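You operate a simulated robot arm through the tools that you are given. There is no shell and no other tool. Be economical: measure what you need, move in short steps, check, and stop when the job is done.

The job below is to be done with a simulated two-armed robot. You get a single attempt, and the scene is never put back.

Task
Put the blue measuring jug on the left half of the bench away on the filter shelf. Put one of the stoppers from the left half of the bench on the top shelf of the green rack. Put the tub on the right half of the bench away on the top shelf of the grey rack. Take the green measuring jug on the right half of the bench and put it away on the lower shelf of the pad stand. Fetch the beaker with the yellow band and stand it on the top shelf of the grey rack. Screw the cap back on the sample bottle on the right half of the bench. Put one of the vials from the upper shelf of the yellow rack on the top shelf of the yellow rack. Put the very short glass pipe with yellow ends on the top shelf of the yellow rack. Stack the filter cartridge that says "rough" from the service table on top of the filter cartridge that says "fine". Press the key three two times. Put the black valve plug labelled "25" from the wash table top on the lower shelf of the yellow rack. Do these in any order. Set down upright: blue measuring jug, tub, green measuring jug, beaker with the yellow band, vial, very short glass pipe with yellow ends, black valve plug.

Only the result counts: the job must be done as asked and must still hold three seconds after the hand-in. Knocking over, shifting, dropping, spilling or breaking anything else fails it. Lids that push on must go on centred and level and be pressed home; caps that screw on are set level and turned clockwise until they are tight.

Robot
Two 7-joint arms with two-finger parallel grippers on one trunk, on a base that drives. Base frame: it is fixed to the floor where the robot stands at the start and does not move with it; the origin is under the middle of the robot, x ahead of it, y to its left, z up; the surface under the hand at the start is at about z = 85. Lengths are in cm, angles in degrees, forces in N, time in s.
The left shoulder is at the start at [2, 17, 120.3], the right one opposite. With the tool pointing down near the work surface each hand reaches from about 16 to 66 cm from the robot's upright axis, wherever it stands, measured 20 degrees to its own side. Places, roughly: beaker with the yellow band (8x8x10 cm) [-10, 120, 90]; black valve plug [-50, -100, 100]; blue measuring jug [50, 0, 100]; filter cartridge [200, 200, 100]; filter shelf [480, -160, 30]; green measuring jug [0, 100, 100]; key three [240, 100, 90]; lower shelf of the pad stand [340, -210, 40]; lower shelf of the yellow rack [-240, 310, 60]; sample bottle [-25, 150, 100]; stopper (4x4x4 cm) [50, -30, 90]; top shelf of the green rack [-150, 100, 150]; top shelf of the grey rack [-200, 210, 150]; top shelf of the yellow rack [-240, 310, 150]; tub [25, 75, 100]; very short glass pipe with yellow  (15x6x7 cm) [210, 200, 90]; vial [-225, 300, 100]. Payload 3.8 kg a hand.
The TCP of each hand is the grasp point between the finger pads, 3 cm short of the fingertips. In the tool frame z runs along the fingers and y along their closing line. The gripper opens to 11 cm. The fingers are 2 cm wide and 1 cm thick; the gripper's body (4.8 by 11.2 cm) begins 5.5 cm behind the TCP.
Orientation is that of the tool frame in the base frame, as a unit quaternion [w, x, y, z]. With the fingers straight down and closing along the base's y, the tool's x points along the base's -x, its y along +y and its z along -z.

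Tools
- The arms move only by the tool play_rows. It takes "left_increments", "right_increments" or both (then of equal length, played together; a hand with none holds still); each is a list of rows, each a list of 2 entries, a list of its own where there are three numbers: the shift along the tool's x, y, z in cm, then the turn, a rotation vector about the tool's x, y, z in rad. In form: [[[x, y, z], [rx, ry, rz]], ...]. A call has 1 to 20 rows; each row is the pose to reach, as a shift and turn from the pose commanded when the call began, along the tool's axes at that moment. "left_gripper" and "right_gripper" are, for a hand that has rows, the finger opening in cm, from 0 to 11, set as the call begins (left out, the last holds). Rows are played at 5 a second. More than 5 cm and 8.6 degrees between two rows, or a gripper value outside its range, and nothing of the call is played. Where a pose cannot be reached the arm comes as near as it can. A force on the tool above 40 N (or 10 N above the force at the start of the call, whichever is more), or a blocked arm, ends the call early, and 0.2 s more pass. The fingers move at their own pace (about 7.2 cm/s each) and stop on an object; they squeeze with about 32 N. The grip force told is the motor's: it shows also when the fingers shut on nothing. Time passes only in rows, and 0.2 s behind the last, so rows that repeat a pose let the fingers close. The reply holds the time, the measured pose of the TCP, the force on the tool along the base axes, the opening and the grip force, in the units named above and with some noise, with the torque about the TCP (base axes, N m) and any sound that the robot's microphone picked up, and new pictures: "show" is both (left out), scene, wrist or none (wrist: the cameras of the hands that moved).
- Cameras (640 x 400 px; columns grow to the right, rows downward): "scene" is now at [9.78, 3.27, 134.29]; the picture's right is [0.46, -0.89, 0.00], its down [-0.62, -0.32, -0.71] and it looks along [0.63, 0.33, -0.70] (base axes); focal length 214 px, centre (320, 200). "left" rides on the left gripper at [7.2, -1.7, -10.3] in its tool frame; the picture's right is [0.23, 0.97, 0.00], its down [-0.76, 0.18, -0.62] and it looks along [-0.61, 0.14, 0.78] (tool axes); focal length 222 px, centre (320, 200). "right" rides on the right gripper at [7.2, 1.7, -10.3] in its tool frame; the picture's right is [-0.23, 0.97, 0.00], its down [-0.76, -0.18, -0.62] and it looks along [-0.61, -0.14, 0.78] (tool axes); focal length 222 px, centre (320, 200). There is no depth. A picture from a camera that has moved, and an enlarged one, comes with that camera's place and axes in the base frame and with its lens. The place of the scene camera against the robot may be out by one fixed shift of up to 1.2 cm in any direction.
- raise_lower(by): slides the trunk up (or, below 0, down) by that many cm; the arms and the scene camera ride with it, the base frame stays. It gives what a move gives, with no picture.
- drive_base(legs): drives the robot by 1 to 6 legs, each [ahead, turn to the left] in cm and degrees, along the robot's own axes; the way and the turn of a leg run together, so that a leg with both is an arc; at most 150 cm and 180 degrees a leg. The arms and the cameras ride along, it lands a little off, and it stops where it bumps. It gives what a move gives, and a new picture of the scene camera.
- turn_head(pan, tilt): turns the head with the scene camera to pan (to the left, within 80 degrees either way) and tilt (down, from -29 to 69), counted from straight ahead of the robot. It gives what a move gives, and a new picture of the scene camera.
- inspect(camera, box): a new picture of the part [left, top, right, bottom] of that camera's present view, enlarged. The clock stands still meanwhile.
- hand_in(): hands the job in; it is judged then, once.

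Work in short steps. Places have to be worked out from the pictures, the camera data and where the tool is seen: move nearer, look again, correct. Check each grasp and each placing, and mend what went wrong. You have 525 turns and 360 pictures in all, those below and enlarged ones among them. Open the grippers and draw the arms clear of the work before you hand the job in, unless the task says otherwise; then end with one line.

The tools are called as name(argument=value, ...) on one line, values as JSON. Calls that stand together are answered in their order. play_rows: Moves the arms, as the interface text tells. Its arguments: {"type":"object","properties":{"left_increments":{"type":"array"},"left_gripper":{"type":"number"},"right_increments":{"type":"array"},"right_gripper":{"type":"number"},"show":{"type":"string","enum":["both","scene","wrist","none"]}},"required":[]} The other tools are called the same way: raise_lower (by) slides the trunk up or down; drive_base (legs) drives the base; turn_head (pan, tilt) turns the head that bears the scene camera; inspect (camera, box) takes an enlarged picture of a part of a camera's view; hand_in () hands the job in.

At the start:

```text
clock: 0.0
left_tcp_pos: [49.42, 28.44, 107.29]
left_tool_rot: [0.0, -0.001, 1.0, 0.0]
left_contact_force: [0.4, -0.2, 0.4]
left_ft_torque: [0.0, -0.01, -0.03]
left_opening: 10.98
left_grasp_force: 0.1
right_tcp_pos: [46.71, -13.54, 111.93]
right_tool_rot: [0.0, 0.0, 1.0, -0.001]
right_contact_force: [-0.8, 0.4, 0.5]
right_ft_torque: [0.01, -0.01, 0.0]
right_opening: 11.01
right_grasp_force: 0.0
trunk travel left (down, up): [-30.0, 27.0]
robot x, y, heading: [-0.15, 0.41, -0.1]
head pan, tilt: [27.4, 44.7]
```

scene: 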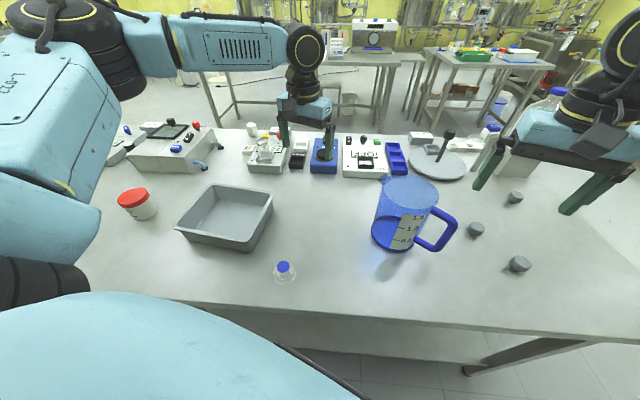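
right: 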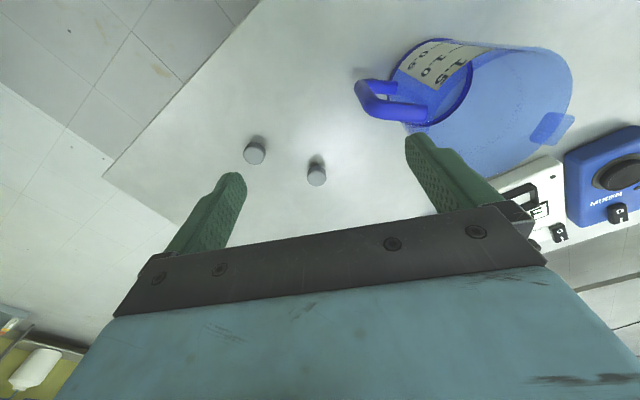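
left: 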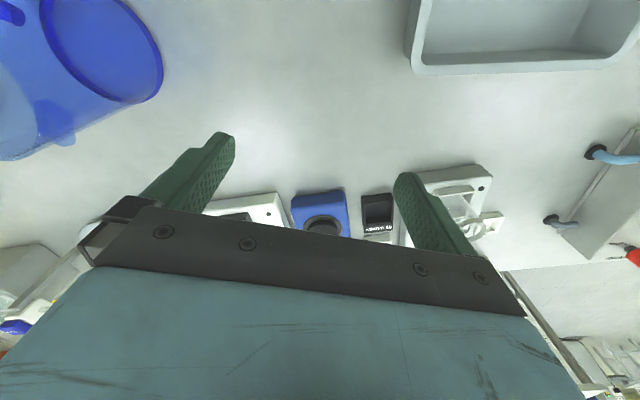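

I start by looking around: first the head to the left, then to the right, to map out the room.

turn_head(pan=75, tilt=25)

turn_head(pan=0, tilt=15)

turn_head(pan=-70, tilt=20)

```text
clock: 1.1
left_tcp_pos: [49.47, 28.3, 107.34]
left_tool_rot: [0.0, 0.001, 1.0, 0.0]
left_contact_force: [0.0, 0.0, 0.1]
left_ft_torque: [-0.01, 0.01, -0.02]
left_opening: 11.01
left_grasp_force: 0.1
right_tcp_pos: [46.73, -13.47, 111.93]
right_tool_rot: [0.0, -0.001, 1.0, -0.001]
right_contact_force: [0.0, -0.5, -0.1]
right_ft_torque: [-0.01, -0.01, 0.01]
right_opening: 11.0
right_grasp_force: 0.1
trunk travel left (down, up): [-30.0, 27.0]
robot x, y, heading: [0.2, -0.16, -0.2]
head pan, tilt: [75.0, 25.0]
camera scene: at [4.93, 8.42, 137.3], right [0.97, -0.26, 0.0], down [-0.11, -0.41, -0.91], along [0.24, 0.88, -0.42], focal length 214 px, centre (320, 200)
```

scene: 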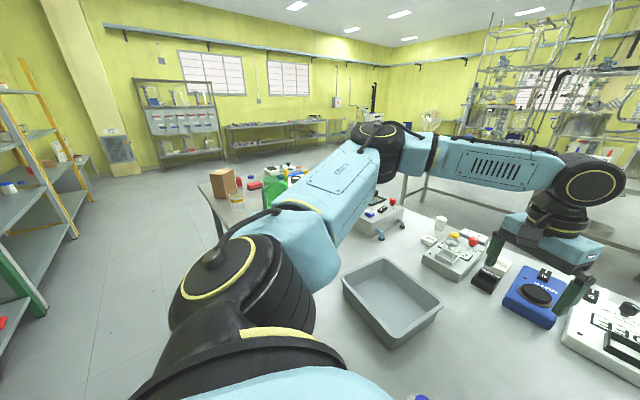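

```text
clock: 2.6
left_tcp_pos: [49.48, 28.46, 107.41]
left_tool_rot: [0.0, 0.001, 1.0, 0.0]
left_contact_force: [0.4, -0.9, 0.1]
left_ft_torque: [-0.02, 0.03, -0.02]
left_opening: 10.99
left_grasp_force: 0.1
right_tcp_pos: [46.72, -13.49, 111.87]
right_tool_rot: [0.0, -0.001, 1.0, 0.0]
right_contact_force: [-0.1, -0.3, 0.4]
right_ft_torque: [0.07, -0.02, 0.0]
right_opening: 11.01
right_grasp_force: 0.1
trunk travel left (down, up): [-30.0, 27.0]
robot x, y, heading: [0.3, -0.12, 0.2]
head pan, tilt: [0.0, 15.0]
camera scene: at [11.88, -0.47, 138.93], right [0.0, -1.0, 0.0], down [-0.26, 0.0, -0.97], along [0.97, 0.0, -0.26], focal length 214 px, centre (320, 200)
```

scene: 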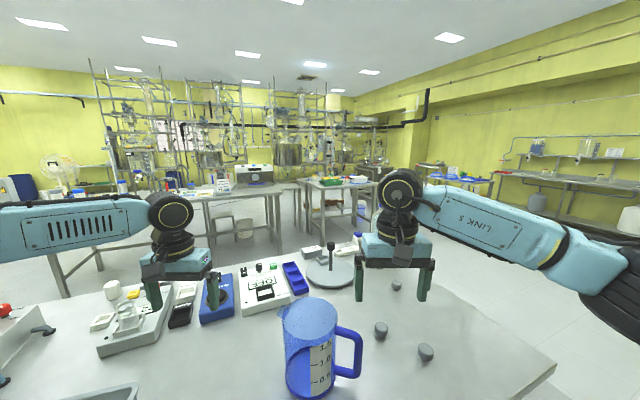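

```text
clock: 4.0
left_tcp_pos: [49.48, 28.38, 107.31]
left_tool_rot: [0.0, 0.0, 1.0, 0.0]
left_contact_force: [-0.4, -0.4, -0.7]
left_ft_torque: [-0.01, 0.01, 0.01]
left_opening: 10.97
left_grasp_force: 0.0
right_tcp_pos: [46.79, -13.5, 111.88]
right_tool_rot: [0.0, 0.0, 1.0, 0.0]
right_contact_force: [0.0, 0.1, -0.4]
right_ft_torque: [0.0, 0.04, 0.01]
right_opening: 11.02
right_grasp_force: 0.0
trunk travel left (down, up): [-30.0, 27.0]
robot x, y, heading: [-0.12, 0.23, 0.2]
head pan, tilt: [-70.0, 20.0]
camera scene: at [5.73, -9.23, 138.11], right [-0.94, -0.34, 0.0], down [-0.12, 0.32, -0.94], along [0.32, -0.88, -0.34], focal length 214 px, centre (320, 200)
```

scene: 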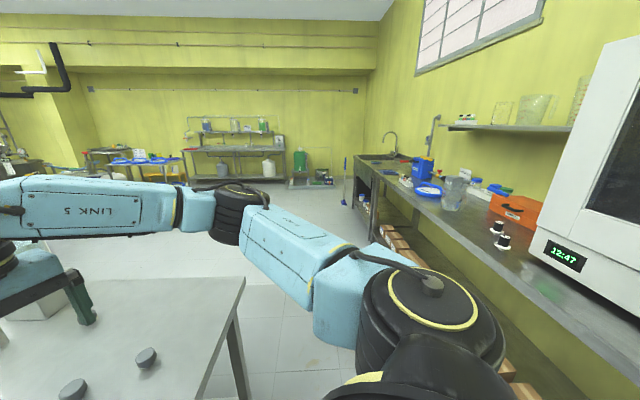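

Two hands, several trips. First the right hand goes over the nearest stopper (about [53.7, -26.5]) to look at it.

play_rows(right_increments=[[[-2, -4, 0], [0, 0, 0]], [[-4.5, -8.5, 0], [0, 0, 0]], [[-7, -13, 2], [0, 0, 0]], [[-7, -13, 7], [0, 0, 0]], [[-7, -13, 11], [0, 0, 0]], [[-7, -13, 11], [0, 0, 0]]], right_gripper=8, show="wrist")

```text
refused: row 2 steps farther than a row can; nothing moved
```

Steps were slightly too long; I shorten them.

play_rows(right_increments=[[[-2, -4, 0], [0, 0, 0]], [[-4, -8, 0], [0, 0, 0]], [[-6, -12, 1], [0, 0, 0]], [[-7, -13, 5], [0, 0, 0]], [[-7, -13, 9], [0, 0, 0]], [[-7, -13, 11], [0, 0, 0]]], right_gripper=8, show="wrist")

```text
clock: 5.4
left_tcp_pos: [49.47, 28.37, 107.36]
left_tool_rot: [0.0, -0.001, 1.0, -0.001]
left_contact_force: [-0.3, 0.0, -0.9]
left_ft_torque: [-0.01, -0.02, 0.01]
left_opening: 11.01
left_grasp_force: 0.0
right_tcp_pos: [53.83, -26.53, 100.97]
right_tool_rot: [0.001, -0.001, 1.0, -0.001]
right_contact_force: [0.3, 0.4, -0.1]
right_ft_torque: [0.01, 0.0, 0.03]
right_opening: 8.0
right_grasp_force: 0.0
trunk travel left (down, up): [-30.0, 27.0]
robot x, y, heading: [-0.05, -0.19, 0.1]
head pan, tilt: [-70.0, 20.0]
camera right: at [46.62, -24.8, 111.34], right [0.23, 0.97, 0.0], down [0.76, -0.18, 0.62], along [0.61, -0.14, -0.78], focal length 222 px, centre (320, 200)
```

right: 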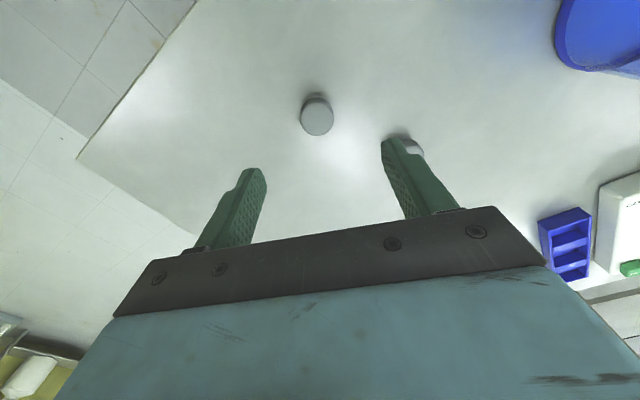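

The stopper is right below the hand. I descend to z≈88.6 and close.

play_rows(right_increments=[[[0, 0, 4.5], [0, 0, 0]], [[0, 0, 9], [0, 0, 0]], [[0, 0, 12.3], [0, 0, 0]], [[0, 0, 12.3], [0, 0, 0]]], right_gripper=8, show="none")

play_rows(right_increments=[[[0, 0, 0], [0, 0, 0]], [[0, 0, 0], [0, 0, 0]], [[0, 0, 0], [0, 0, 0]], [[0, 0, 0], [0, 0, 0]]], right_gripper=0, show="none")

play_rows(right_increments=[[[0, 0, -4.5], [0, 0, 0]], [[0, 0, -9], [0, 0, 0]], [[0, 0, -13], [0, 0, 0]], [[0, 0, -17], [0, 0, 0]]], show="wrist")

```text
clock: 6.4
left_tcp_pos: [49.5, 28.35, 107.35]
left_tool_rot: [0.0, 0.0, 1.0, 0.0]
left_contact_force: [0.0, -0.2, -0.1]
left_ft_torque: [0.0, 0.03, 0.03]
left_opening: 11.0
left_grasp_force: 0.0
right_tcp_pos: [53.76, -26.47, 88.52]
right_tool_rot: [0.0, -0.001, 1.0, 0.0]
right_contact_force: [0.6, -0.5, 0.5]
right_ft_torque: [0.0, 0.0, -0.02]
right_opening: 8.01
right_grasp_force: 0.0
trunk travel left (down, up): [-30.0, 27.0]
robot x, y, heading: [0.09, 0.17, -0.1]
head pan, tilt: [-70.0, 20.0]
```

```text
clock: 7.4
left_tcp_pos: [49.59, 28.45, 107.25]
left_tool_rot: [0.001, 0.0, 1.0, 0.0]
left_contact_force: [-1.1, -0.6, -0.2]
left_ft_torque: [0.02, 0.02, 0.01]
left_opening: 11.02
left_grasp_force: 0.0
right_tcp_pos: [53.76, -26.55, 88.6]
right_tool_rot: [0.001, 0.001, 1.0, 0.0]
right_contact_force: [-1.2, -0.2, 0.3]
right_ft_torque: [-0.01, -0.02, -0.02]
right_opening: 3.38
right_grasp_force: 32.1
trunk travel left (down, up): [-30.0, 27.0]
robot x, y, heading: [-0.05, 0.14, -0.1]
head pan, tilt: [-70.0, 20.0]
```

```text
clock: 8.4
left_tcp_pos: [49.42, 28.35, 107.3]
left_tool_rot: [0.0, 0.0, 1.0, 0.0]
left_contact_force: [-0.5, -0.2, -0.3]
left_ft_torque: [-0.01, 0.0, 0.03]
left_opening: 10.99
left_grasp_force: 0.0
right_tcp_pos: [53.6, -26.52, 105.68]
right_tool_rot: [0.0, 0.0, 1.0, 0.001]
right_contact_force: [0.0, 0.2, -0.5]
right_ft_torque: [-0.03, 0.01, -0.01]
right_opening: 3.38
right_grasp_force: 32.3
trunk travel left (down, up): [-30.0, 27.0]
robot x, y, heading: [0.06, -0.27, -0.0]
head pan, tilt: [-70.0, 20.0]
camera right: at [46.51, -24.9, 116.07], right [0.23, 0.97, 0.0], down [0.76, -0.18, 0.62], along [0.61, -0.14, -0.78], focal length 222 px, centre (320, 200)
```

right: 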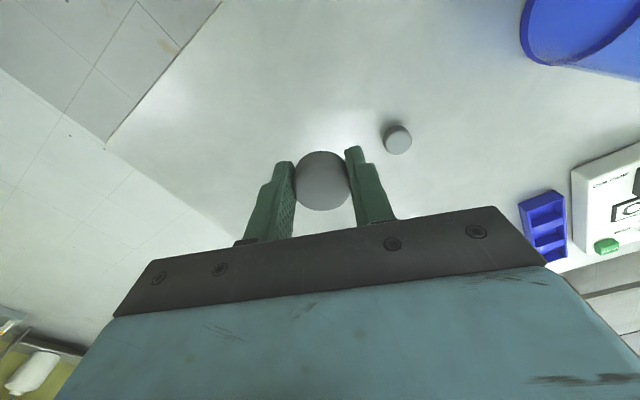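

The stopper is held. I lift and draw both hands in before driving.

play_rows(right_increments=[[[3, 0.6, -2.7], [0, 0, 0]], [[6, 1.2, -5.4], [0, 0, 0]], [[9, 1.8, -8.1], [0, 0, 0]], [[12, 2.4, -10.8], [0, 0, 0]], [[15, 3, -13.5], [0, 0, 0]], [[18, 3.8, -16.2], [0, 0, 0]], [[20.6, 4.5, -19], [0, 0, 0]]], left_increments=[[[2.3, -0.9, -2.6], [0, 0, 0]], [[4.6, -1.8, -5.2], [0, 0, 0]], [[7, -2.6, -7.8], [0, 0, 0]], [[9.4, -3.5, -10.4], [0, 0, 0]], [[11.8, -4.3, -13], [0, 0, 0]], [[14.2, -5.2, -15.6], [0, 0, 0]], [[16.5, -6, -18], [0, 0, 0]]], show="none")

turn_head(pan=20, tilt=40)

drive_base(legs=[[-20, 0], [0, 112]])

```text
clock: 10.0
left_tcp_pos: [32.8, 22.3, 125.39]
left_tool_rot: [0.001, 0.0, 1.0, 0.0]
left_contact_force: [-0.4, -0.4, 0.0]
left_ft_torque: [-0.03, -0.03, 0.0]
left_opening: 11.0
left_grasp_force: 0.0
right_tcp_pos: [32.91, -22.08, 124.67]
right_tool_rot: [-0.001, 0.0, 1.0, 0.0]
right_contact_force: [-0.6, -0.3, -0.2]
right_ft_torque: [0.01, -0.01, 0.01]
right_opening: 3.42
right_grasp_force: 31.9
trunk travel left (down, up): [-30.0, 27.0]
robot x, y, heading: [0.23, 0.24, 0.1]
head pan, tilt: [-70.0, 20.0]
```

```text
clock: 11.7
left_tcp_pos: [33.0, 22.37, 125.25]
left_tool_rot: [0.0, -0.001, 1.0, 0.001]
left_contact_force: [0.5, -0.6, 0.0]
left_ft_torque: [0.01, -0.01, 0.01]
left_opening: 10.99
left_grasp_force: 0.1
right_tcp_pos: [33.01, -22.11, 124.66]
right_tool_rot: [-0.001, 0.0, 1.0, -0.001]
right_contact_force: [-0.7, 0.2, -0.2]
right_ft_torque: [-0.01, 0.03, -0.01]
right_opening: 3.41
right_grasp_force: 31.6
trunk travel left (down, up): [-30.0, 27.0]
robot x, y, heading: [0.17, 0.08, -0.2]
head pan, tilt: [20.0, 40.0]
camera scene: at [10.53, 2.42, 134.97], right [0.34, -0.94, 0.0], down [-0.6, -0.22, -0.77], along [0.72, 0.26, -0.64], focal length 214 px, centre (320, 200)
```

scene: 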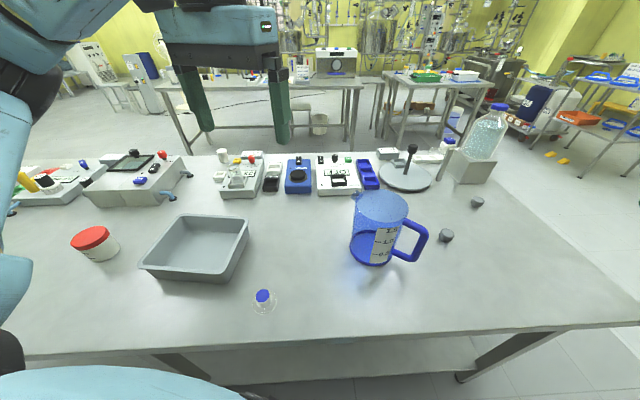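

```text
clock: 18.0
left_tcp_pos: [-53.14, 22.19, 125.4]
left_tool_rot: [0.0, 0.829, -0.559, 0.0]
left_contact_force: [-1.0, -0.8, -0.1]
left_ft_torque: [0.0, 0.01, 0.02]
left_opening: 10.99
left_grasp_force: 0.0
right_tcp_pos: [-12.16, 38.99, 124.62]
right_tool_rot: [0.0, 0.83, -0.558, 0.0]
right_contact_force: [0.6, -0.3, -0.3]
right_ft_torque: [0.01, 0.04, 0.01]
right_opening: 3.39
right_grasp_force: 32.3
trunk travel left (down, up): [-30.0, 27.0]
robot x, y, heading: [-19.79, -0.29, 112.1]
head pan, tilt: [20.0, 40.0]
camera scene: at [-26.06, 7.78, 134.97], right [0.74, 0.67, 0.0], down [0.43, -0.48, -0.77], along [-0.51, 0.57, -0.64], focal length 214 px, centre (320, 200)
```

scene: 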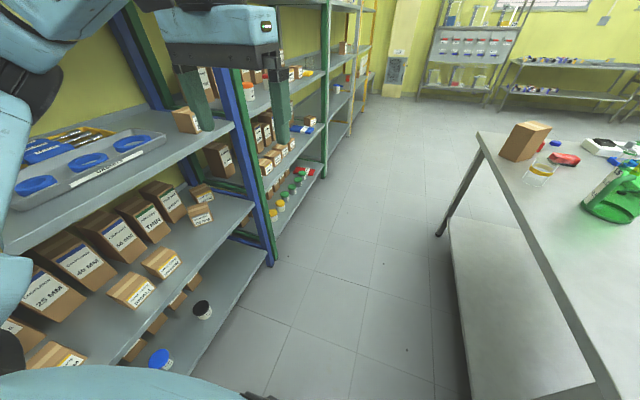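

The racks run parallel to the bench on the other side of a ~110 cm corridor. I now drive along the bench and face it at the tub.

drive_base(legs=[[32, 0], [0, -90], [20, 0]])

```text
clock: 25.2
left_tcp_pos: [9.83, 69.37, 125.39]
left_tool_rot: [0.0, -0.18, 0.984, 0.0]
left_contact_force: [-0.9, -0.1, 0.1]
left_ft_torque: [0.0, 0.03, 0.0]
left_opening: 11.0
left_grasp_force: 0.0
right_tcp_pos: [25.62, 27.85, 124.64]
right_tool_rot: [0.0, -0.18, 0.984, 0.001]
right_contact_force: [-0.4, 0.2, -0.4]
right_ft_torque: [0.03, 0.05, 0.0]
right_opening: 3.38
right_grasp_force: 32.1
trunk travel left (down, up): [-30.0, 27.0]
robot x, y, heading: [-13.12, 37.17, 20.8]
head pan, tilt: [20.0, 40.0]
camera scene: at [-4.3, 42.63, 134.97], right [0.65, -0.76, 0.0], down [-0.49, -0.42, -0.77], along [0.58, 0.5, -0.64], focal length 214 px, centre (320, 200)
```

scene: 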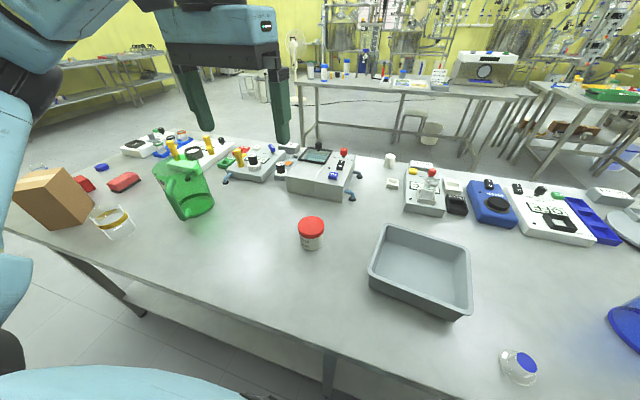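

The red-lidded tub is at about [25, 71]. I move the left hand above it for a look.

play_rows(left_increments=[[[-4, -1.2, 2], [0, 0, 0]], [[-8, -2.5, 4.5], [0, 0, 0]], [[-12, -3.8, 7], [0, 0, 0]], [[-13.6, -4.3, 11], [0, 0, 0]], [[-13.6, -4.3, 15], [0, 0, 0]], [[-13.6, -4.3, 15], [0, 0, 0]]], show="wrist")

```text
clock: 26.6
left_tcp_pos: [23.86, 70.11, 110.25]
left_tool_rot: [0.001, -0.18, 0.984, 0.0]
left_contact_force: [-0.1, -0.6, -0.2]
left_ft_torque: [0.03, 0.0, -0.04]
left_opening: 10.99
left_grasp_force: 0.0
right_tcp_pos: [25.49, 27.95, 124.68]
right_tool_rot: [0.001, -0.18, 0.984, -0.001]
right_contact_force: [0.0, -0.7, -0.3]
right_ft_torque: [0.0, -0.01, -0.01]
right_opening: 3.37
right_grasp_force: 32.4
trunk travel left (down, up): [-30.0, 27.0]
robot x, y, heading: [-13.29, 36.62, 20.5]
head pan, tilt: [20.0, 40.0]
camera left: at [17.8, 65.9, 120.68], right [-0.56, 0.83, 0.0], down [0.65, 0.44, 0.62], along [0.52, 0.35, -0.78], focal length 222 px, centre (320, 200)
```

left: 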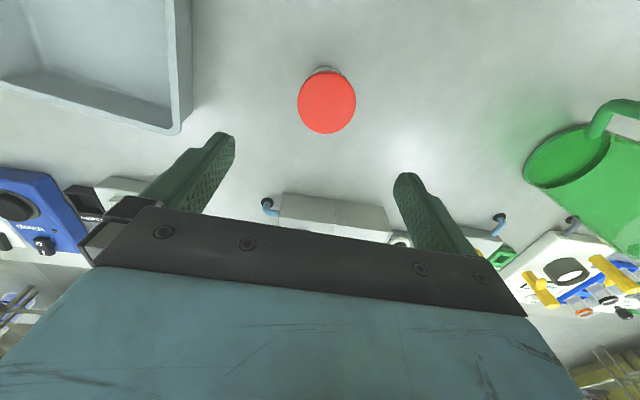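

Lid centre at about [23.8, 70.7], width ~7.4 cm. I centre, descend to z≈89.5 and grip.

play_rows(left_increments=[[[-0.1, 0.6, 4.5], [0, 0, 0]], [[-0.1, 0.6, 9], [0, 0, 0]], [[-0.1, 0.6, 13.5], [0, 0, 0]], [[-0.1, 0.6, 17.5], [0, 0, 0]], [[-0.1, 0.6, 20.7], [0, 0, 0]], [[-0.1, 0.6, 20.7], [0, 0, 0]]], show="none")

play_rows(left_increments=[[[0, 0, 0], [0, 0, 0]], [[0, 0, 0], [0, 0, 0]], [[0, 0, 0], [0, 0, 0]], [[0, 0, 0], [0, 0, 0]]], left_gripper=0, show="none")

play_rows(left_increments=[[[0, 0, -4.5], [0, 0, 0]], [[0, 0, -9], [0, 0, 0]], [[0, 0, -13.5], [0, 0, 0]], [[0, 0, -18], [0, 0, 0]], [[2, 0, -22], [0, 0, 0]], [[4, 0, -26], [0, 0, 0]], [[6, 0, -30], [0, 0, 0]], [[8, 0, -34], [0, 0, 0]]], show="both")

```text
clock: 28.0
left_tcp_pos: [23.9, 70.81, 89.56]
left_tool_rot: [0.001, -0.18, 0.984, 0.001]
left_contact_force: [-0.1, 0.0, -0.4]
left_ft_torque: [-0.01, 0.02, -0.02]
left_opening: 10.96
left_grasp_force: 0.0
right_tcp_pos: [25.55, 27.92, 124.57]
right_tool_rot: [0.0, -0.18, 0.984, 0.001]
right_contact_force: [-0.3, 0.0, -1.2]
right_ft_torque: [0.0, 0.01, -0.03]
right_opening: 3.37
right_grasp_force: 32.5
trunk travel left (down, up): [-30.0, 27.0]
robot x, y, heading: [-13.12, 36.64, 20.7]
head pan, tilt: [20.0, 40.0]
```

```text
clock: 29.0
left_tcp_pos: [23.94, 70.79, 89.7]
left_tool_rot: [-0.001, -0.18, 0.984, 0.0]
left_contact_force: [0.4, -0.7, 0.2]
left_ft_torque: [-0.06, -0.02, 0.01]
left_opening: 6.83
left_grasp_force: 31.7
right_tcp_pos: [25.67, 27.95, 124.79]
right_tool_rot: [0.0, -0.18, 0.984, 0.0]
right_contact_force: [-1.2, 0.0, -0.1]
right_ft_torque: [-0.02, 0.0, -0.01]
right_opening: 3.36
right_grasp_force: 32.2
trunk travel left (down, up): [-30.0, 27.0]
robot x, y, heading: [-13.52, 36.76, 20.8]
head pan, tilt: [20.0, 40.0]
```

```text
clock: 30.8
left_tcp_pos: [16.33, 67.87, 123.7]
left_tool_rot: [-0.001, -0.179, 0.984, 0.0]
left_contact_force: [-0.1, 0.3, -4.9]
left_ft_torque: [0.01, 0.01, 0.0]
left_opening: 6.81
left_grasp_force: 32.3
right_tcp_pos: [25.56, 27.81, 124.73]
right_tool_rot: [0.001, -0.18, 0.984, 0.001]
right_contact_force: [-0.2, 0.5, -0.9]
right_ft_torque: [0.01, 0.02, -0.02]
right_opening: 3.38
right_grasp_force: 31.8
trunk travel left (down, up): [-30.0, 27.0]
robot x, y, heading: [-13.85, 36.84, 20.6]
head pan, tilt: [20.0, 40.0]
camera scene: at [-4.44, 42.55, 134.98], right [0.65, -0.76, 0.0], down [-0.49, -0.42, -0.77], along [0.58, 0.5, -0.64], focal length 214 px, centre (320, 200)
camera left: at [10.22, 63.67, 134.1], right [-0.56, 0.83, 0.0], down [0.65, 0.44, 0.62], along [0.52, 0.35, -0.78], focal length 222 px, centre (320, 200)
```

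scene: 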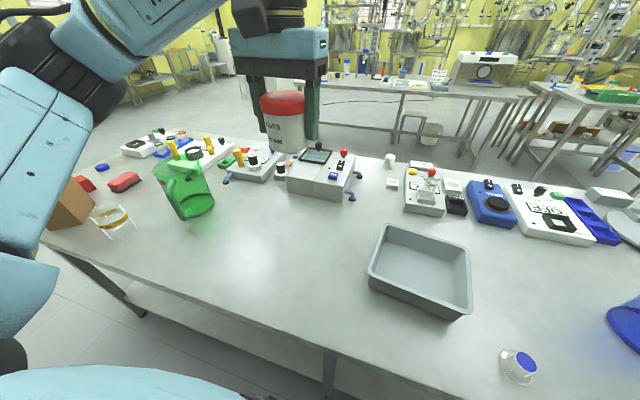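
left: 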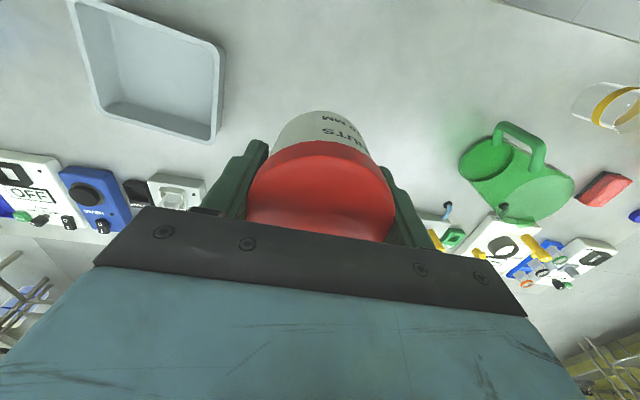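

Tub held firmly. Now I back off, drive along the corridor and face the green rack, with the trunk raised.

drive_base(legs=[[-26, 0], [0, 91], [95, 0], [0, 90]])

raise_lower(by=26)

turn_head(pan=0, tilt=25)

```text
clock: 44.9
left_tcp_pos: [-101.34, 84.14, 123.64]
left_tool_rot: [0.0, 0.982, 0.189, 0.0]
left_contact_force: [0.2, -0.5, -3.8]
left_ft_torque: [0.01, 0.0, -0.02]
left_opening: 6.82
left_grasp_force: 31.8
right_tcp_pos: [-111.18, 123.92, 124.68]
right_tool_rot: [0.0, 0.982, 0.189, 0.001]
right_contact_force: [0.0, 0.5, -0.2]
right_ft_torque: [0.01, 0.03, 0.02]
right_opening: 3.37
right_grasp_force: 32.2
trunk travel left (down, up): [-30.0, 27.0]
robot x, y, heading: [-72.4, 115.69, -158.1]
head pan, tilt: [20.0, 40.0]
camera scene: at [-80.05, 108.86, 134.97], right [-0.67, 0.75, 0.0], down [0.48, 0.43, -0.77], along [-0.57, -0.51, -0.64], focal length 214 px, centre (320, 200)
```

scene: 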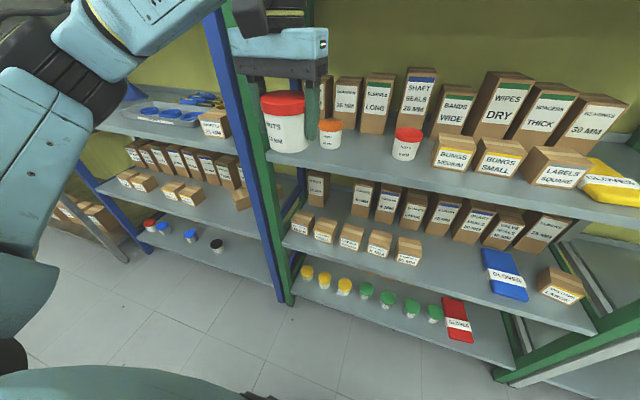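

```text
clock: 47.5
left_tcp_pos: [-101.29, 84.15, 149.52]
left_tool_rot: [0.001, 0.982, 0.188, 0.0]
left_contact_force: [0.4, 0.1, -3.9]
left_ft_torque: [-0.01, 0.02, -0.02]
left_opening: 6.79
left_grasp_force: 32.0
right_tcp_pos: [-111.13, 123.91, 150.61]
right_tool_rot: [-0.001, 0.982, 0.189, 0.0]
right_contact_force: [-0.3, 0.4, 0.0]
right_ft_torque: [0.01, -0.01, 0.03]
right_opening: 3.38
right_grasp_force: 31.6
trunk travel left (down, up): [-56.0, 1.0]
robot x, y, heading: [-72.27, 115.82, -158.1]
head pan, tilt: [20.0, 40.0]
```

```text
clock: 48.4
left_tcp_pos: [-101.27, 84.19, 149.61]
left_tool_rot: [0.0, 0.982, 0.19, 0.0]
left_contact_force: [0.3, -0.4, -3.5]
left_ft_torque: [0.02, 0.02, -0.03]
left_opening: 6.77
left_grasp_force: 31.8
right_tcp_pos: [-111.15, 124.04, 150.77]
right_tool_rot: [0.0, 0.982, 0.19, 0.0]
right_contact_force: [-0.5, 0.1, -0.3]
right_ft_torque: [0.0, -0.01, -0.02]
right_opening: 3.36
right_grasp_force: 32.0
trunk travel left (down, up): [-56.0, 1.0]
robot x, y, heading: [-72.33, 115.72, -158.0]
head pan, tilt: [0.0, 25.0]
camera scene: at [-82.28, 111.11, 163.3], right [-0.37, 0.93, 0.0], down [0.39, 0.16, -0.91], along [-0.84, -0.34, -0.42], focal length 214 px, centre (320, 200)
```

scene: 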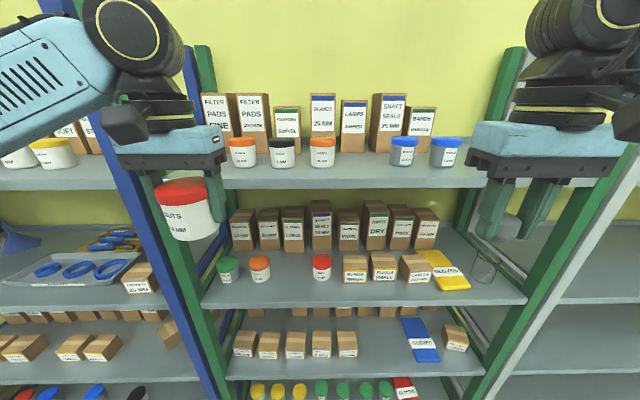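

The top shelf (z≈145) has a free gap between the orange and the blue jar. I raise the hands, pull the left back, and drive closer.

play_rows(right_increments=[[[0.5, 0, -4], [0, 0, 0]], [[1, 0, -8], [0, 0, 0]], [[1.5, 0, -10], [0, 0, 0]], [[2, 0, -10], [0, 0, 0]]], left_increments=[[[3, 0, -3.5], [0, 0, 0]], [[6, 0, -7], [0, 0, 0]], [[9, 0, -10], [0, 0, 0]], [[10, 0, -12], [0, 0, 0]]], show="none")

drive_base(legs=[[25, 0]])

```text
clock: 49.4
left_tcp_pos: [-91.93, 87.96, 161.85]
left_tool_rot: [-0.001, 0.982, 0.189, -0.001]
left_contact_force: [0.6, 0.7, -4.1]
left_ft_torque: [-0.03, -0.01, 0.0]
left_opening: 6.79
left_grasp_force: 31.9
right_tcp_pos: [-109.19, 124.69, 160.66]
right_tool_rot: [0.0, 0.982, 0.189, -0.001]
right_contact_force: [-0.5, -0.1, -0.3]
right_ft_torque: [0.03, 0.0, -0.01]
right_opening: 3.38
right_grasp_force: 32.1
trunk travel left (down, up): [-56.0, 1.0]
robot x, y, heading: [-71.76, 115.74, -158.3]
head pan, tilt: [0.0, 25.0]
```

```text
clock: 51.2
left_tcp_pos: [-114.9, 78.77, 161.84]
left_tool_rot: [0.0, 0.982, 0.188, -0.001]
left_contact_force: [0.1, 0.2, -3.6]
left_ft_torque: [-0.01, 0.01, 0.03]
left_opening: 6.82
left_grasp_force: 32.4
right_tcp_pos: [-132.05, 115.69, 160.67]
right_tool_rot: [0.0, 0.982, 0.188, 0.0]
right_contact_force: [-1.4, -0.2, 0.2]
right_ft_torque: [0.02, -0.01, 0.02]
right_opening: 3.37
right_grasp_force: 31.9
trunk travel left (down, up): [-56.0, 1.0]
robot x, y, heading: [-95.64, 106.45, -158.2]
head pan, tilt: [0.0, 25.0]
camera scene: at [-105.12, 102.06, 163.32], right [-0.37, 0.93, 0.0], down [0.39, 0.16, -0.91], along [-0.84, -0.33, -0.42], focal length 214 px, centre (320, 200)
```

scene: 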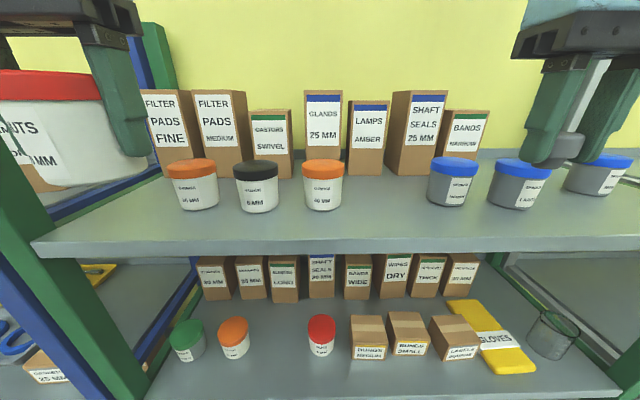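

Jars' bottoms triangulate to z≈148; free gap centre near [-138.5, 100.3]. I move the right hand above it, staying high.

play_rows(right_increments=[[[0, 0, -3], [0, 0, 0]], [[-3, 3, -3], [0, 0, 0]], [[-6, 6, -3], [0, 0, 0]], [[-9, 9, -3], [0, 0, 0]], [[-11.7, 11.9, -3], [0, 0, 0]], [[-11.7, 11.9, -3], [0, 0, 0]]], show="both")

```text
clock: 52.6
left_tcp_pos: [-114.89, 78.81, 161.8]
left_tool_rot: [0.001, 0.982, 0.187, -0.001]
left_contact_force: [0.7, 0.7, -3.8]
left_ft_torque: [-0.02, 0.02, -0.01]
left_opening: 6.78
left_grasp_force: 31.7
right_tcp_pos: [-138.86, 100.45, 163.68]
right_tool_rot: [0.0, 0.982, 0.187, -0.001]
right_contact_force: [0.9, 0.3, -0.4]
right_ft_torque: [-0.04, 0.03, 0.01]
right_opening: 3.36
right_grasp_force: 31.9
trunk travel left (down, up): [-56.0, 1.0]
robot x, y, heading: [-94.95, 106.97, -158.4]
head pan, tilt: [0.0, 25.0]
camera scene: at [-105.19, 102.18, 163.31], right [-0.37, 0.93, 0.0], down [0.39, 0.15, -0.91], along [-0.84, -0.33, -0.42], focal length 214 px, centre (320, 200)
camera right: at [-131.26, 101.53, 174.11], right [0.15, -0.99, 0.0], down [-0.77, -0.11, 0.62], along [-0.62, -0.09, -0.78], focal length 222 px, centre (320, 200)
```

scene: 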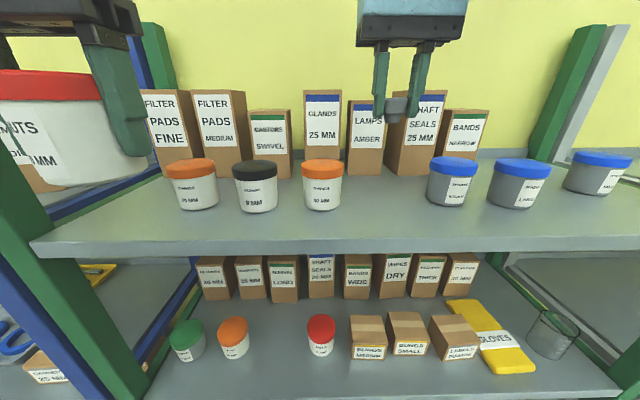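
right: 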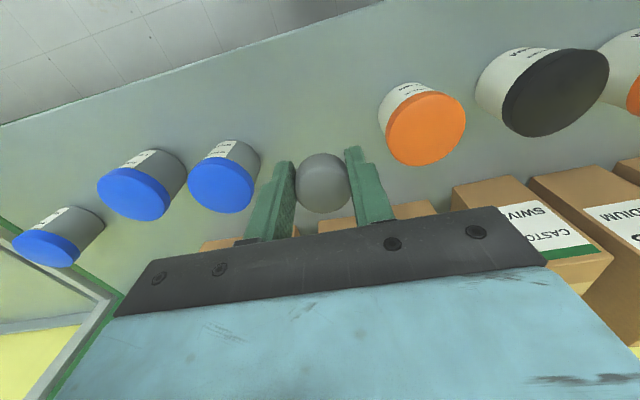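

Cross-checking with the wrist view gives shelf z≈145, and the spot is clear. I descend to TCP 149.3 and check the force.

play_rows(right_increments=[[[0, 0, 4.5], [0, 0, 0]], [[0, 0, 9], [0, 0, 0]], [[0, 0, 12], [0, 0, 0]], [[0, 0, 14.4], [0, 0, 0]], [[0, 0, 14.4], [0, 0, 0]]], show="scene")

```text
clock: 53.8
left_tcp_pos: [-114.85, 78.74, 161.71]
left_tool_rot: [0.001, 0.982, 0.188, -0.001]
left_contact_force: [-1.1, -0.2, -4.2]
left_ft_torque: [-0.01, -0.01, 0.02]
left_opening: 6.82
left_grasp_force: 32.3
right_tcp_pos: [-138.6, 100.3, 149.59]
right_tool_rot: [0.003, 0.982, 0.187, -0.005]
right_contact_force: [-5.6, -0.9, 36.6]
right_ft_torque: [-0.33, 0.28, 0.0]
right_opening: 3.38
right_grasp_force: 32.2
trunk travel left (down, up): [-56.0, 1.0]
robot x, y, heading: [-95.4, 106.56, -158.4]
head pan, tilt: [0.0, 25.0]
camera scene: at [-105.09, 102.02, 163.36], right [-0.37, 0.93, 0.0], down [0.39, 0.16, -0.91], along [-0.84, -0.33, -0.42], focal length 214 px, centre (320, 200)
```

scene: 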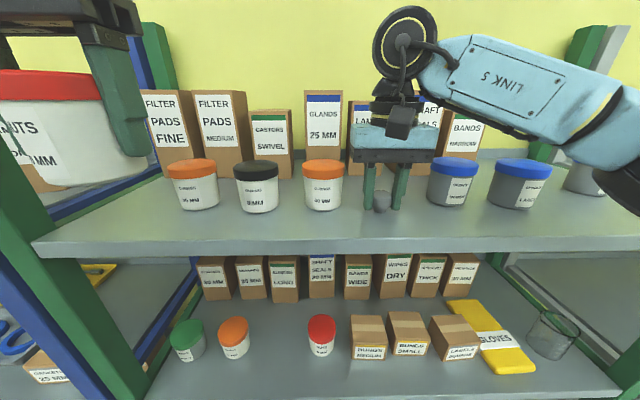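

It's resting on the shelf (36 N). I ease up slightly, open, and lift off.

play_rows(right_increments=[[[0, 0, -0.3], [0, 0, 0]], [[0, 0, -0.3], [0, 0, 0]]], show="none")

play_rows(right_increments=[[[0, 0, 0], [0, 0, 0]], [[0, 0, 0], [0, 0, 0]], [[0, 0, -4], [0, 0, 0]], [[0, 0, -8], [0, 0, 0]], [[0, 0, -12], [0, 0, 0]], [[4, 0, -14], [0, 0, 0]], [[8, 0, -14], [0, 0, 0]], [[12, 0, -14], [0, 0, 0]], [[16, 0, -14], [0, 0, 0]]], right_gripper=6, show="scene")

```text
clock: 54.4
left_tcp_pos: [-114.87, 78.81, 161.88]
left_tool_rot: [-0.001, 0.982, 0.187, -0.001]
left_contact_force: [-0.8, -0.9, -3.5]
left_ft_torque: [0.02, 0.02, -0.03]
left_opening: 6.78
left_grasp_force: 31.4
right_tcp_pos: [-138.7, 100.26, 149.61]
right_tool_rot: [0.0, 0.982, 0.188, -0.002]
right_contact_force: [-3.9, -1.1, 26.8]
right_ft_torque: [-0.35, 0.22, -0.01]
right_opening: 3.36
right_grasp_force: 31.9
trunk travel left (down, up): [-56.0, 1.0]
robot x, y, heading: [-95.09, 106.76, -158.5]
head pan, tilt: [0.0, 25.0]
```

```text
clock: 56.4
left_tcp_pos: [-114.77, 78.78, 161.81]
left_tool_rot: [0.0, 0.982, 0.188, 0.0]
left_contact_force: [0.9, -0.3, -3.4]
left_ft_torque: [0.0, 0.0, 0.01]
left_opening: 6.83
left_grasp_force: 32.1
right_tcp_pos: [-123.7, 106.24, 163.58]
right_tool_rot: [0.0, 0.982, 0.188, -0.002]
right_contact_force: [0.5, -0.4, 0.6]
right_ft_torque: [-0.03, 0.04, -0.02]
right_opening: 6.02
right_grasp_force: 0.0
trunk travel left (down, up): [-56.0, 1.0]
robot x, y, heading: [-95.15, 106.42, -158.2]
head pan, tilt: [0.0, 25.0]
camera scene: at [-105.09, 102.1, 163.32], right [-0.37, 0.93, 0.0], down [0.39, 0.16, -0.91], along [-0.84, -0.33, -0.42], focal length 214 px, centre (320, 200)
```

scene: 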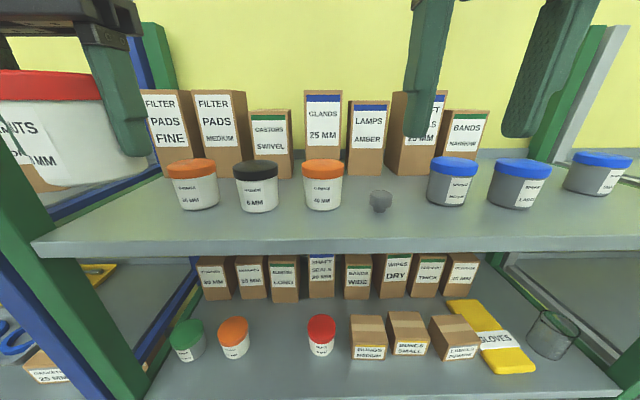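

Stopper done. Next, the tub to the grey rack: back off, drive 140 cm along the corridor, face the racks.

drive_base(legs=[[-27, 0], [0, -90], [140, 0], [0, 90]])

```text
clock: 72.5
left_tcp_pos: [-141.58, 218.95, 161.73]
left_tool_rot: [0.0, 0.982, 0.191, 0.0]
left_contact_force: [-0.5, 0.5, -3.9]
left_ft_torque: [0.02, -0.02, -0.03]
left_opening: 6.79
left_grasp_force: 32.2
right_tcp_pos: [-150.72, 246.28, 163.62]
right_tool_rot: [0.001, 0.982, 0.19, -0.001]
right_contact_force: [0.1, 0.0, -0.2]
right_ft_torque: [0.01, -0.03, -0.01]
right_opening: 5.99
right_grasp_force: 0.1
trunk travel left (down, up): [-56.0, 1.0]
robot x, y, heading: [-121.82, 247.0, -158.1]
head pan, tilt: [0.0, 25.0]
camera scene: at [-131.98, 242.19, 163.3], right [-0.37, 0.93, 0.0], down [0.39, 0.16, -0.91], along [-0.84, -0.34, -0.42], focal length 214 px, centre (320, 200)
```

scene: 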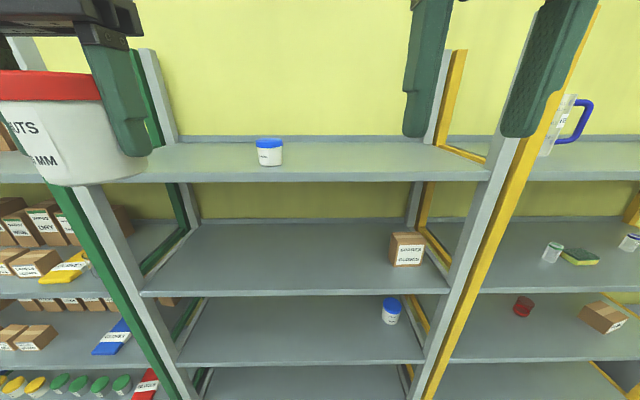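

The grey rack's top shelf is nearly empty with one small jar. I drive closer and look from above.

drive_base(legs=[[28, 0]])

```text
clock: 74.5
left_tcp_pos: [-167.32, 208.41, 161.88]
left_tool_rot: [0.001, 0.981, 0.192, -0.001]
left_contact_force: [-0.1, 0.1, -3.8]
left_ft_torque: [0.02, -0.05, -0.03]
left_opening: 6.78
left_grasp_force: 31.8
right_tcp_pos: [-176.37, 235.69, 163.59]
right_tool_rot: [0.001, 0.982, 0.191, -0.001]
right_contact_force: [0.1, -0.2, -0.3]
right_ft_torque: [0.0, 0.0, -0.02]
right_opening: 6.01
right_grasp_force: 0.0
trunk travel left (down, up): [-56.0, 1.0]
robot x, y, heading: [-147.68, 236.63, -158.2]
head pan, tilt: [0.0, 25.0]
camera scene: at [-157.77, 231.77, 163.32], right [-0.37, 0.93, 0.0], down [0.39, 0.16, -0.91], along [-0.84, -0.34, -0.42], focal length 214 px, centre (320, 200)
```

scene: 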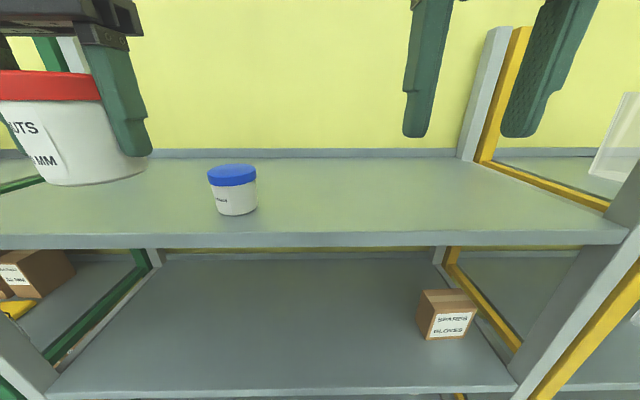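

Target spot for the tub: about [-192, 217], right of the blue jar. I move the right hand aside and bring the tub over.

play_rows(left_increments=[[[-3.3, -2.9, 0], [0, 0, 0]], [[-6.6, -5.8, 0], [0, 0, 0]], [[-9.9, -8.7, 0], [0, 0, 0]], [[-13.2, -11.6, 0], [0, 0, 0]], [[-16.5, -14.5, 0], [0, 0, 0]], [[-19.6, -17.5, 0], [0, 0, 0]], [[-19.6, -17.5, 5], [0, 0, 0]], [[-19.6, -17.5, 9], [0, 0, 0]], [[-19.6, -17.5, 9], [0, 0, 0]]], right_increments=[[[2, -4, 0], [0, 0, 0]], [[4, -8, 0], [0, 0, 0]], [[4, -12, 0], [0, 0, 0]], [[4, -12, 0], [0, 0, 0]], [[4, -12, 0], [0, 0, 0]], [[4, -12, 0], [0, 0, 0]], [[4, -12, 0], [0, 0, 0]], [[4, -12, 0], [0, 0, 0]], [[4, -12, 0], [0, 0, 0]]], show="scene")

```text
clock: 75.0
left_tcp_pos: [-172.05, 210.49, 161.78]
left_tool_rot: [0.004, 0.982, 0.19, 0.001]
left_contact_force: [-0.5, 0.9, -3.8]
left_ft_torque: [-0.03, -0.05, -0.01]
left_opening: 6.79
left_grasp_force: 32.1
right_tcp_pos: [-176.61, 240.67, 163.53]
right_tool_rot: [0.007, 0.984, 0.179, 0.004]
right_contact_force: [-11.8, -14.7, 13.0]
right_ft_torque: [1.94, -2.57, -1.15]
right_opening: 6.0
right_grasp_force: 0.0
trunk travel left (down, up): [-56.0, 1.0]
robot x, y, heading: [-147.64, 236.63, -157.9]
head pan, tilt: [0.0, 25.0]
stopped in row 2 (right hand): the force on the tool passed its limit at 48 N (the readings are from after the stop); the commanded pose is now the measured one
camera scene: at [-158.26, 232.83, 163.28], right [-0.32, 0.95, 0.0], down [0.4, 0.13, -0.91], along [-0.86, -0.29, -0.43], focal length 214 px, centre (320, 200)
```

scene: 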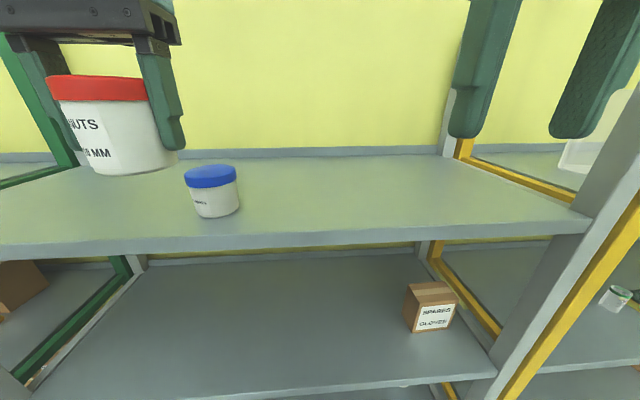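

The right arm bumped, probably its hand against the rack post. I draw the right hand back.

play_rows(right_increments=[[[2, 2, 0], [0, 0, 0]], [[4, 4, 0], [0, 0, 0]], [[4, 4, 0], [0, 0, 0]]], show="both")

```text
clock: 75.2
left_tcp_pos: [-171.74, 209.37, 161.46]
left_tool_rot: [0.0, 0.982, 0.19, 0.001]
left_contact_force: [0.1, -1.0, -4.4]
left_ft_torque: [0.03, 0.01, -0.03]
left_opening: 6.79
left_grasp_force: 32.0
right_tcp_pos: [-176.21, 239.61, 163.73]
right_tool_rot: [0.005, 0.984, 0.178, 0.007]
right_contact_force: [-10.0, -12.2, 7.6]
right_ft_torque: [1.7, -1.87, -0.96]
right_opening: 5.98
right_grasp_force: 0.0
trunk travel left (down, up): [-56.0, 1.0]
robot x, y, heading: [-147.73, 236.93, -158.0]
head pan, tilt: [0.0, 25.0]
stopped in row 1 (right hand): the force on the tool passed its limit at 70 N (the readings are from after the stop); the commanded pose is now the measured one
camera scene: at [-157.97, 231.71, 163.34], right [-0.33, 0.94, 0.0], down [0.39, 0.14, -0.91], along [-0.86, -0.3, -0.42], focal length 214 px, centre (320, 200)
camera right: at [-169.01, 240.63, 174.19], right [0.13, -0.99, 0.01], down [-0.79, -0.1, 0.61], along [-0.61, -0.09, -0.79], focal length 222 px, centre (320, 200)
```

scene: 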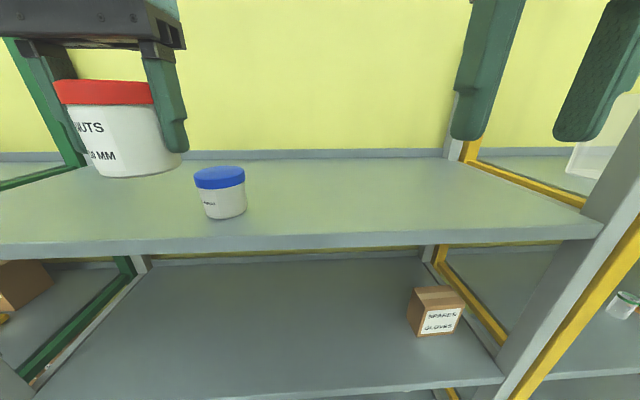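
right: 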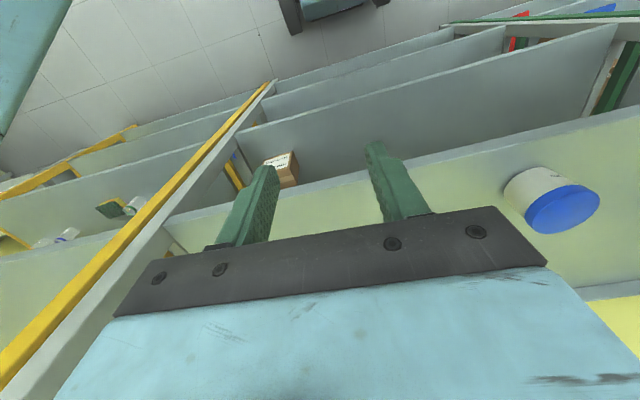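

The contact point is above/behind the hand: it pressed against the robot's own head (camera axes shifted). I move the right hand forward, away from the head.

play_rows(right_increments=[[[-2, 0, 0], [0, 0, 0]], [[-4, 0, 0], [0, 0, 0]], [[-6, 0, 0], [0, 0, 0]]], show="scene")

```text
clock: 76.0
left_tcp_pos: [-171.92, 210.01, 161.69]
left_tool_rot: [0.001, 0.982, 0.19, 0.0]
left_contact_force: [-1.1, 0.1, -3.4]
left_ft_torque: [-0.01, -0.03, 0.0]
left_opening: 6.76
left_grasp_force: 31.8
right_tcp_pos: [-182.01, 238.09, 163.54]
right_tool_rot: [0.007, 0.984, 0.18, 0.007]
right_contact_force: [-0.5, -0.2, 0.2]
right_ft_torque: [-0.03, 0.0, 0.0]
right_opening: 5.95
right_grasp_force: 0.0
trunk travel left (down, up): [-56.0, 1.0]
robot x, y, heading: [-148.23, 236.42, -158.1]
head pan, tilt: [0.0, 25.0]
camera scene: at [-157.98, 231.84, 163.3], right [-0.37, 0.93, 0.0], down [0.39, 0.16, -0.91], along [-0.84, -0.34, -0.42], focal length 214 px, centre (320, 200)
```

scene: 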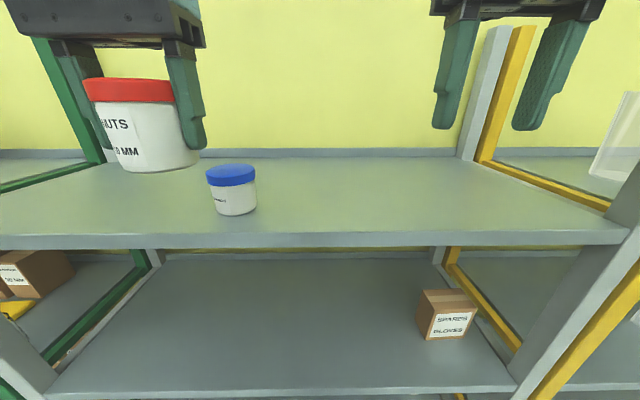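

Free again. Now the right hand shifts 5 cm right and the tub goes over its spot and down partway.

play_rows(left_increments=[[[0, 0, 0], [0, 0, 0]], [[-3.2, -2.8, 0], [0, 0, 0]], [[-6.4, -5.6, 0], [0, 0, 0]], [[-9.6, -8.4, 0], [0, 0, 0]], [[-12.8, -11.4, 0], [0, 0, 0]], [[-15.9, -14.3, 0], [0, 0, 0]], [[-15.9, -14.3, 4], [0, 0, 0]], [[-15.9, -14.3, 8], [0, 0, 0]], [[-15.9, -14.3, 8], [0, 0, 0]]], right_increments=[[[0, -3, 0], [0, 0, 0]], [[0, -5, 0], [0, 0, 0]], [[0, -5, 0], [0, 0, 0]], [[0, -5, 0], [0, 0, 0]], [[0, -5, 0], [0, 0, 0]], [[0, -5, 0], [0, 0, 0]], [[0, -5, 0], [0, 0, 0]], [[0, -5, 0], [0, 0, 0]], [[0, -5, 0], [0, 0, 0]]], show="scene")

```text
clock: 78.0
left_tcp_pos: [-191.82, 217.61, 153.83]
left_tool_rot: [0.001, 0.982, 0.19, 0.001]
left_contact_force: [0.7, 0.1, -3.7]
left_ft_torque: [0.01, 0.0, 0.02]
left_opening: 6.78
left_grasp_force: 31.4
right_tcp_pos: [-183.66, 242.85, 163.55]
right_tool_rot: [0.007, 0.983, 0.181, 0.006]
right_contact_force: [0.2, 1.3, 0.2]
right_ft_torque: [0.01, 0.0, 0.02]
right_opening: 6.0
right_grasp_force: 0.1
trunk travel left (down, up): [-56.0, 1.0]
robot x, y, heading: [-147.59, 236.73, -158.1]
head pan, tilt: [0.0, 25.0]
camera scene: at [-157.85, 231.98, 163.32], right [-0.37, 0.93, 0.0], down [0.39, 0.16, -0.91], along [-0.84, -0.34, -0.42], focal length 214 px, centre (320, 200)
```

scene: 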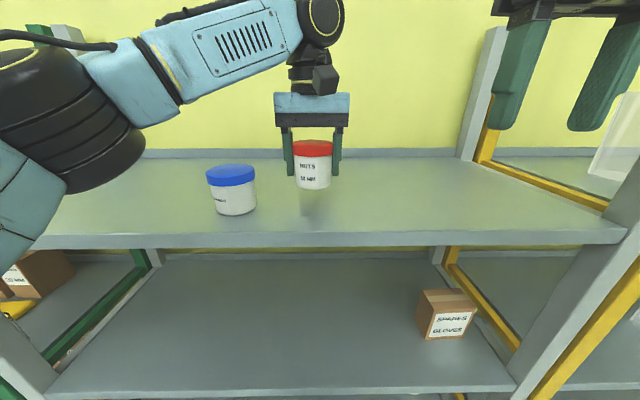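

Lowering the tub to the shelf (expected contact near TCP z≈150.6).

play_rows(left_increments=[[[0, 0, 2], [0, 0, 0]], [[0, 0, 2.8], [0, 0, 0]], [[0, 0, 3.1], [0, 0, 0]], [[0, 0, 3.1], [0, 0, 0]]], show="none")

```text
clock: 79.0
left_tcp_pos: [-191.71, 217.27, 150.72]
left_tool_rot: [0.0, 0.982, 0.191, 0.0]
left_contact_force: [-2.5, 0.9, 9.7]
left_ft_torque: [-0.04, 0.57, -0.05]
left_opening: 6.75
left_grasp_force: 31.7
right_tcp_pos: [-183.61, 242.62, 163.65]
right_tool_rot: [0.006, 0.983, 0.182, 0.007]
right_contact_force: [-0.6, -0.2, 0.2]
right_ft_torque: [-0.01, -0.01, 0.0]
right_opening: 6.0
right_grasp_force: 0.0
trunk travel left (down, up): [-56.0, 1.0]
robot x, y, heading: [-147.6, 236.2, -157.9]
head pan, tilt: [0.0, 25.0]
```

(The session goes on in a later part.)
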